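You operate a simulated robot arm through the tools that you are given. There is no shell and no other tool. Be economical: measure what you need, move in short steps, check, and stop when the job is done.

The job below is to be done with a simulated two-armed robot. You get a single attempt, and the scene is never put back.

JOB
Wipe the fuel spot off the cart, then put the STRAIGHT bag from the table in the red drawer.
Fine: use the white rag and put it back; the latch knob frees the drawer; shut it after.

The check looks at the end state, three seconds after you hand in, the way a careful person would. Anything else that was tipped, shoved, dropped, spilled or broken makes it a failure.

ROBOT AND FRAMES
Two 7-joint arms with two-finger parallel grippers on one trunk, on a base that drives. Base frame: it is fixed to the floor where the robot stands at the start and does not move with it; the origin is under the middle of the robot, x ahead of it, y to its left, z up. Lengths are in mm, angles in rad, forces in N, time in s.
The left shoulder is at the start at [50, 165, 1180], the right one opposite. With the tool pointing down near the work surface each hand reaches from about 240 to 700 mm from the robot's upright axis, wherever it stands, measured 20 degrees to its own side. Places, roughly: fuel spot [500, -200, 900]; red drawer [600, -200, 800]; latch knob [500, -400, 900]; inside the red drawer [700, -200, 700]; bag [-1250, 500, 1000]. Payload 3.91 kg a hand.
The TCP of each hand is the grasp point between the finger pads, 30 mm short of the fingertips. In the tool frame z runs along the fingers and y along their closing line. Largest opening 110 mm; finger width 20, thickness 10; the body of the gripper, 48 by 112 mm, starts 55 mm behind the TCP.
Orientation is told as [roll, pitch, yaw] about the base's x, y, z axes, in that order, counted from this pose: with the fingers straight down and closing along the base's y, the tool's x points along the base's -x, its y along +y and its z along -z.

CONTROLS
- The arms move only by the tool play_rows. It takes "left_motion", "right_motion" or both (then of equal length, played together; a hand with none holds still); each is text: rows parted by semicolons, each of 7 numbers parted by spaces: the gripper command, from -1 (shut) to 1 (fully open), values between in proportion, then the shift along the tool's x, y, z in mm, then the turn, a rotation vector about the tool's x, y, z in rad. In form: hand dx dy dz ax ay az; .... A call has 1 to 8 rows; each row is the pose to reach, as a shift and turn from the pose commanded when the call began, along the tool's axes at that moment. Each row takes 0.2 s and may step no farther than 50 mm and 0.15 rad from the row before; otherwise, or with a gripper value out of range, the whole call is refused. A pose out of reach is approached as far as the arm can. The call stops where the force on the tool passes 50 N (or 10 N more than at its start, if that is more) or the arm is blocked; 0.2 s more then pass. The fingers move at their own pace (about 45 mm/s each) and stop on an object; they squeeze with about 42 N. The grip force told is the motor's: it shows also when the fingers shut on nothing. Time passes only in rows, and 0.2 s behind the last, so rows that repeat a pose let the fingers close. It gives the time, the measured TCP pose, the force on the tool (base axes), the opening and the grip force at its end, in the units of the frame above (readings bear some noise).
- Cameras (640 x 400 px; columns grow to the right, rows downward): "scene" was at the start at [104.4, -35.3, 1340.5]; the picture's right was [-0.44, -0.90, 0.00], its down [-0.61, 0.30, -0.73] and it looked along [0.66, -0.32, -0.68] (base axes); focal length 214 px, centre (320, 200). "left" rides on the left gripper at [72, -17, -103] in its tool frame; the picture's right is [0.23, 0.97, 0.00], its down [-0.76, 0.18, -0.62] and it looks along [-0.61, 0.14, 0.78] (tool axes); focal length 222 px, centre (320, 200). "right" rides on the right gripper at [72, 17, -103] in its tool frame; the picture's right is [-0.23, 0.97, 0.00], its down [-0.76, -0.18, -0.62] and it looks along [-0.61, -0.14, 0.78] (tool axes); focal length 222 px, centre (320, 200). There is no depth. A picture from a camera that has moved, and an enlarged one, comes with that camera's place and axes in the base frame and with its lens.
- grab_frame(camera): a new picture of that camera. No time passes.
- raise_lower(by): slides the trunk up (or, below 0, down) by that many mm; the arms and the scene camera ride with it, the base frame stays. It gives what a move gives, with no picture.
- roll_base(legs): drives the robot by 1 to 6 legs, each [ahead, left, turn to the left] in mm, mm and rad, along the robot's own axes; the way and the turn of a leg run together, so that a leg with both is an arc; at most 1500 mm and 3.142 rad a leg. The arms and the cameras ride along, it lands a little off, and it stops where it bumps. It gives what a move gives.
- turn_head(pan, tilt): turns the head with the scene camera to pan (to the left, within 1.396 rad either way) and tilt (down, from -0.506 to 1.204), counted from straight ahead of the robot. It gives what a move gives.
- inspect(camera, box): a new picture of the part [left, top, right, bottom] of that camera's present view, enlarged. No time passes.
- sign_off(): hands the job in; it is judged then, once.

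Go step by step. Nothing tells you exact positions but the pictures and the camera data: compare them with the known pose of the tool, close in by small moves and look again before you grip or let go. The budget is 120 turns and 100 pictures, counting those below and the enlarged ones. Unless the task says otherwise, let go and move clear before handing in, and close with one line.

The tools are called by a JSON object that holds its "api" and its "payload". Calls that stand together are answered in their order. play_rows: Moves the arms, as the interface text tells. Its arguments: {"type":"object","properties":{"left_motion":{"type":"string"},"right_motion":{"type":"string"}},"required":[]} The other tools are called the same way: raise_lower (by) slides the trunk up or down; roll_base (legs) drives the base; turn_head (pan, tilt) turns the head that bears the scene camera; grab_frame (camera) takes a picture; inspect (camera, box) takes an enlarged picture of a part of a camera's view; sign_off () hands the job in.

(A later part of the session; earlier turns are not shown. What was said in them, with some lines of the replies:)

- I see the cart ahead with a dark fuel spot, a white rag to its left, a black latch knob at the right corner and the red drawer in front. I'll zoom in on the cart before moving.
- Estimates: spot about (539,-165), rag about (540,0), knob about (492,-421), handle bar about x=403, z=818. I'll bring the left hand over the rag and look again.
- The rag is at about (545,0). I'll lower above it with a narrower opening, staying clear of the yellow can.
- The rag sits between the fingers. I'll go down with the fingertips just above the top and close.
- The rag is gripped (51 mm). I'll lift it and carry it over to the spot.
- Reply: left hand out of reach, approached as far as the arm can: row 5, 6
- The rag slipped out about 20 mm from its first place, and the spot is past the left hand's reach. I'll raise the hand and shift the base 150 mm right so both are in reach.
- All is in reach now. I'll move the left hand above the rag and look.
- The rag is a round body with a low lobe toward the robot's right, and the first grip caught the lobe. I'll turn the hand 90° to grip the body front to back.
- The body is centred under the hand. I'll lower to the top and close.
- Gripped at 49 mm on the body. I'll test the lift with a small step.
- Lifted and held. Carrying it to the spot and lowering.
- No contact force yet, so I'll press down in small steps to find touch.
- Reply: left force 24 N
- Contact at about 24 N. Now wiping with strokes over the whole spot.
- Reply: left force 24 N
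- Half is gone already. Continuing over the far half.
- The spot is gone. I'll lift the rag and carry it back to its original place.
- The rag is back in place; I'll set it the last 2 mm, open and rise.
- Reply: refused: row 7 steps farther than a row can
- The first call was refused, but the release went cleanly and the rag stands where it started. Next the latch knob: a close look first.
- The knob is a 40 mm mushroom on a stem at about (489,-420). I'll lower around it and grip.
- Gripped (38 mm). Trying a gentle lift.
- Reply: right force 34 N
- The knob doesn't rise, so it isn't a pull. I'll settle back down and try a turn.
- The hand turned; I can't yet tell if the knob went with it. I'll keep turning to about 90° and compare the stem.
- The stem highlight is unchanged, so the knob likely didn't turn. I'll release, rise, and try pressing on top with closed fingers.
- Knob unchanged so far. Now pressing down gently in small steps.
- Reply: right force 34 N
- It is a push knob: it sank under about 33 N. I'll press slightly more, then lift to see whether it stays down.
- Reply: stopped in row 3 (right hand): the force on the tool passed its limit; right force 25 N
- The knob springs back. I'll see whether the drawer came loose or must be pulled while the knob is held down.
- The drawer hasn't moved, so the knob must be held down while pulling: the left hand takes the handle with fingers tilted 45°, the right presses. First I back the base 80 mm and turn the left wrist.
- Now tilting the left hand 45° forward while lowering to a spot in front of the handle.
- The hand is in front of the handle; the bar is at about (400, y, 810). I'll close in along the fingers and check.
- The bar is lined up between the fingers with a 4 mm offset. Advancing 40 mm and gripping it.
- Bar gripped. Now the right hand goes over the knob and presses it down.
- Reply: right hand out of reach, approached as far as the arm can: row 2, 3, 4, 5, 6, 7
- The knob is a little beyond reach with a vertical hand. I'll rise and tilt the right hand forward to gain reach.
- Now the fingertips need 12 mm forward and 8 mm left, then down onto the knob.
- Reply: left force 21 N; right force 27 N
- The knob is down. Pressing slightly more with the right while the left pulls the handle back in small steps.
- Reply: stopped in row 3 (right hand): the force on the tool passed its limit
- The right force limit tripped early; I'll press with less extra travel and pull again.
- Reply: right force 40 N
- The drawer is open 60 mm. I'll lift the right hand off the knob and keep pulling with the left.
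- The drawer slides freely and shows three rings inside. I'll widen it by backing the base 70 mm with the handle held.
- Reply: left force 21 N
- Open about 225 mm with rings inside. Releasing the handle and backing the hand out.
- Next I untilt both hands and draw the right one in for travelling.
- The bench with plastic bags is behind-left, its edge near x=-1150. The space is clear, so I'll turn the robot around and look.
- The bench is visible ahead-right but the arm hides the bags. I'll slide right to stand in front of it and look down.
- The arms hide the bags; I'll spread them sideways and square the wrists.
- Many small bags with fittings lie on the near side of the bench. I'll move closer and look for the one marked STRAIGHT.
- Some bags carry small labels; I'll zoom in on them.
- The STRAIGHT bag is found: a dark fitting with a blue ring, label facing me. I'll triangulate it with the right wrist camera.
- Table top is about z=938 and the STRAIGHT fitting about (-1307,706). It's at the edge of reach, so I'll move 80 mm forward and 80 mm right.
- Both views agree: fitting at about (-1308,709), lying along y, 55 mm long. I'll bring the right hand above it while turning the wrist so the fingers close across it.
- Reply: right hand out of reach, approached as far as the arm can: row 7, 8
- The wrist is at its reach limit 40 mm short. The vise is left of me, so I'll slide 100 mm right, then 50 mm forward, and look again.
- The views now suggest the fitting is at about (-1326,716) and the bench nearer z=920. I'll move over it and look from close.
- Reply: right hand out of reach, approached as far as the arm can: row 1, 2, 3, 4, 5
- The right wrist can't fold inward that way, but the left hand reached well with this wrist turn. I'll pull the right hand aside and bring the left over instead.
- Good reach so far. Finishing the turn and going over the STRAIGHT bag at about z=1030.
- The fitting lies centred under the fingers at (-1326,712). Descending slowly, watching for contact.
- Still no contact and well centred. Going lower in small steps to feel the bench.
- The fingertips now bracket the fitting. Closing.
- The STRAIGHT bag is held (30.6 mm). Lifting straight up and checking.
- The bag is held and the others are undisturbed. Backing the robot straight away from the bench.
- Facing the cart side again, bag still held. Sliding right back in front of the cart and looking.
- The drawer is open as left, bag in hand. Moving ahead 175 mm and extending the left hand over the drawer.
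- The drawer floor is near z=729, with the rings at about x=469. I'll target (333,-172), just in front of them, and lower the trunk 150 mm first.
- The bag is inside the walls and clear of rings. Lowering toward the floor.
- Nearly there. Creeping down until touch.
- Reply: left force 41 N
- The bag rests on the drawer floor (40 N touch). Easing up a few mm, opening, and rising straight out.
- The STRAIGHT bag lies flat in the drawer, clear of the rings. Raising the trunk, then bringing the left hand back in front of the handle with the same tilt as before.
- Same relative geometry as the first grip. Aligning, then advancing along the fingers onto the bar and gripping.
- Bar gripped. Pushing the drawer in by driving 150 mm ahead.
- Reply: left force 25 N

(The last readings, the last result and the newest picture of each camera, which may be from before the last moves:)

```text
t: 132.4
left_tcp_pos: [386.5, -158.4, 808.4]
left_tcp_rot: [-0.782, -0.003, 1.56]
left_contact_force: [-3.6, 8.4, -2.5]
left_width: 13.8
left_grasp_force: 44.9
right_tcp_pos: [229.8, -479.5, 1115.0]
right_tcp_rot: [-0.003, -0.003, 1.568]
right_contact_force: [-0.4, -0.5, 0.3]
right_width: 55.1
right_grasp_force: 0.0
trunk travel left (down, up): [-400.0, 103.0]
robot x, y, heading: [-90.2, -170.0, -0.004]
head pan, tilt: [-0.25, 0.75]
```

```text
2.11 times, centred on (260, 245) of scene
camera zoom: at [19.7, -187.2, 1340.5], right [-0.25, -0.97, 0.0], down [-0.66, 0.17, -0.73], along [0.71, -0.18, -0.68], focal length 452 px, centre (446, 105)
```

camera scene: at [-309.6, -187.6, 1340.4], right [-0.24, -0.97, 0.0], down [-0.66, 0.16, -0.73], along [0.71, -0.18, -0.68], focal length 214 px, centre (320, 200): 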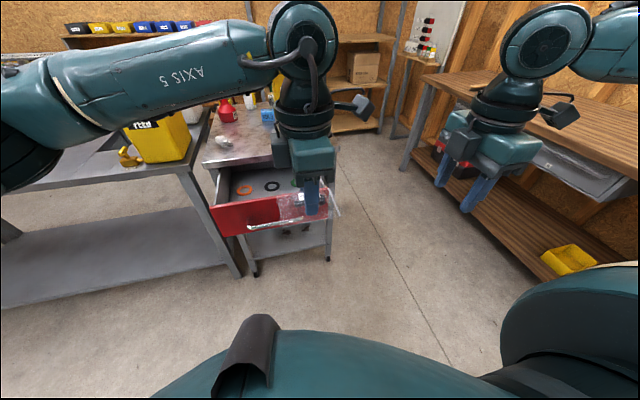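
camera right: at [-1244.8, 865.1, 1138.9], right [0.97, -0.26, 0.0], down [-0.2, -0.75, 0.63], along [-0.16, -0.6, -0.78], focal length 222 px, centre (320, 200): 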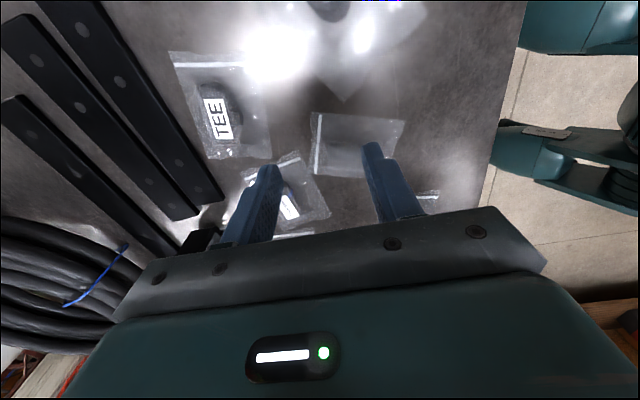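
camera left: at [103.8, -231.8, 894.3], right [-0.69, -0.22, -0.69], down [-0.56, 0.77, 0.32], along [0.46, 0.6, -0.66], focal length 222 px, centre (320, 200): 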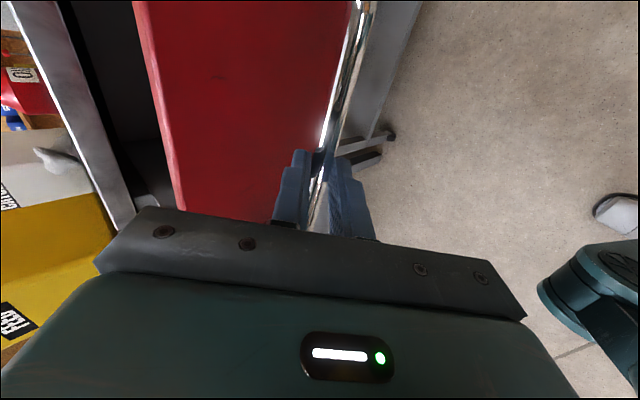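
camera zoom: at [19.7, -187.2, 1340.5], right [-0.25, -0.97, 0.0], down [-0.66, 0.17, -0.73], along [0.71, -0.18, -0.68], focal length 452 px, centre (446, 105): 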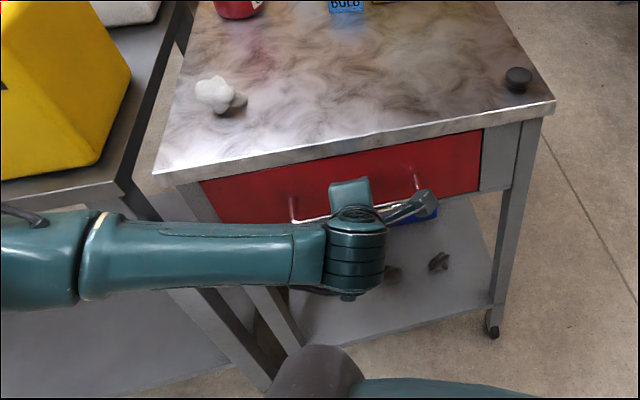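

Nearly shut; a few mm remain (closed was x=391). The knob appears depressed by the bolt riding, so I'll push home in small steps.

{"api": "play_rows", "payload": {"left_motion": "-1 0 -2 2 0 0 0; -1 0 -4 4 0 0 0; -1 0 -6 6 0 0 0; -1 0 -8 8 0 0 0; -1 0 -10 10 0 0 0; -1 0 -10 10 0 0 0"}}

{"api": "inspect", "payload": {"camera": "scene", "box": [120, 150, 400, 340]}}

```text
t: 133.8
left_tcp_pos: [393.4, -161.0, 807.4]
left_tcp_rot: [-0.772, 0.0, 1.556]
left_contact_force: [-41.4, 14.1, 0.3]
left_width: 13.6
left_grasp_force: 44.9
right_tcp_pos: [227.3, -478.6, 1116.1]
right_tcp_rot: [-0.006, 0.0, 1.567]
right_contact_force: [-0.1, -0.3, -0.3]
right_width: 55.0
right_grasp_force: 0.0
trunk travel left (down, up): [-400.0, 103.0]
robot x, y, heading: [-93.1, -167.7, -0.004]
head pan, tilt: [-0.25, 0.75]
```

```text
2.11 times, centred on (260, 245) of scene
camera zoom: at [16.1, -186.9, 1340.7], right [-0.25, -0.97, 0.0], down [-0.66, 0.17, -0.73], along [0.71, -0.18, -0.68], focal length 452 px, centre (446, 105)
```

zoom: 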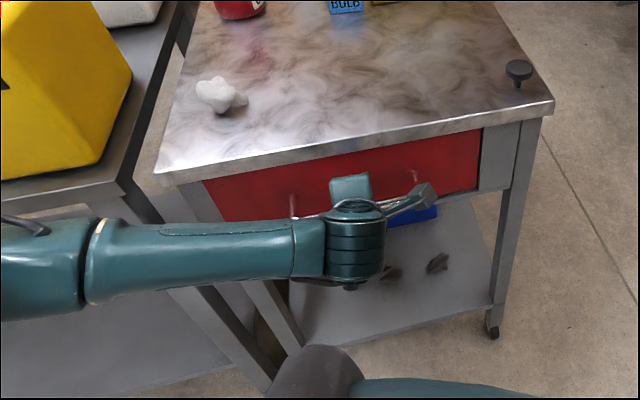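

The drawer hit its stop and the knob popped up, so it's latched. Relaxing the push, opening and backing away.

{"api": "play_rows", "payload": {"left_motion": "-1 0 5 -5 0 0 0; -0.3 0 5 -5 0 0 0; -0.3 0 5 -5 0 0 0; -0.3 0 5 -25 0 0 0; -0.3 0 5 -50 0 0 0; -0.3 0 -5 -85 0 0 0; -0.3 0 -25 -120 0 0 0; -0.3 0 -55 -150 0 0 0"}}

{"api": "roll_base", "payload": {"legs": [[-150, 0, 0]]}}

{"api": "grab_frame", "payload": {"camera": "scene"}}

{"api": "inspect", "payload": {"camera": "scene", "box": [150, 110, 350, 240]}}

```text
t: 135.6
left_tcp_pos: [331.9, -159.3, 954.0]
left_tcp_rot: [-0.784, 0.0, 1.559]
left_contact_force: [-1.0, 0.7, -0.7]
left_width: 38.5
left_grasp_force: 0.1
right_tcp_pos: [230.1, -480.3, 1115.5]
right_tcp_rot: [-0.003, 0.0, 1.567]
right_contact_force: [0.0, 1.0, -0.3]
right_width: 55.0
right_grasp_force: 0.2
trunk travel left (down, up): [-400.0, 103.0]
robot x, y, heading: [-92.1, -167.4, -0.003]
head pan, tilt: [-0.25, 0.75]
```

```text
t: 137.0
left_tcp_pos: [181.2, -159.7, 955.6]
left_tcp_rot: [-0.784, -0.001, 1.554]
left_contact_force: [0.4, -0.8, 0.8]
left_width: 38.7
left_grasp_force: 0.1
right_tcp_pos: [77.5, -480.6, 1115.3]
right_tcp_rot: [-0.006, 0.0, 1.565]
right_contact_force: [-0.6, 0.1, 0.2]
right_width: 54.9
right_grasp_force: 0.0
trunk travel left (down, up): [-400.0, 103.0]
robot x, y, heading: [-238.5, -164.5, -0.005]
head pan, tilt: [-0.25, 0.75]
```

```text
5 pictures are left
camera scene: at [-131.3, -187.7, 1340.5], right [-0.25, -0.97, 0.0], down [-0.66, 0.17, -0.73], along [0.71, -0.18, -0.68], focal length 214 px, centre (320, 200)
```

scene: 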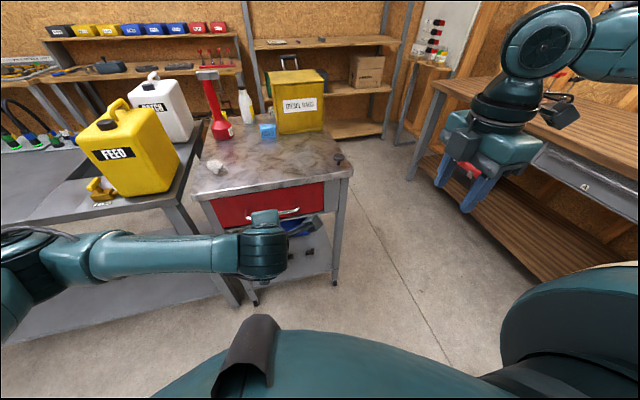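

```text
3.08 times, centred on (250, 175) of scene
camera zoom: at [-131.3, -187.7, 1340.5], right [-0.25, -0.97, 0.0], down [-0.66, 0.17, -0.73], along [0.71, -0.18, -0.68], focal length 660 px, centre (535, 277)
```

zoom: 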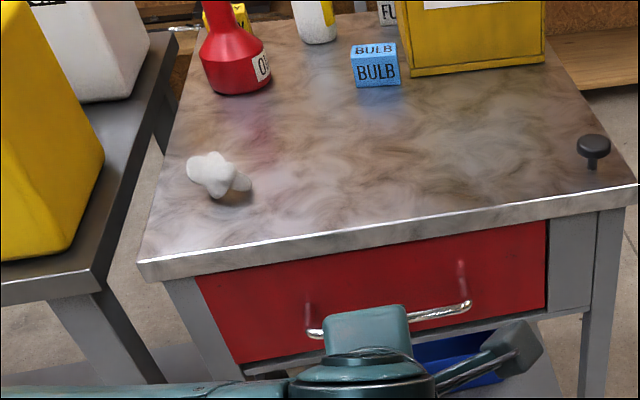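

The spot is gone, the rag is back in place, the drawer is shut and latched with the bag inside, and both hands are clear. Handing in.

{"api": "sign_off", "payload": {}}

```text
The job is handed in.
```

The job is handed in: I wiped the fuel spot off with the white rag and put the STRAIGHT bag in the red drawer, which is shut and latched. The rag is back within about a centimetre of where it was; it slipped from the grip once and landed about 20 mm away on the cart before I picked it up again.
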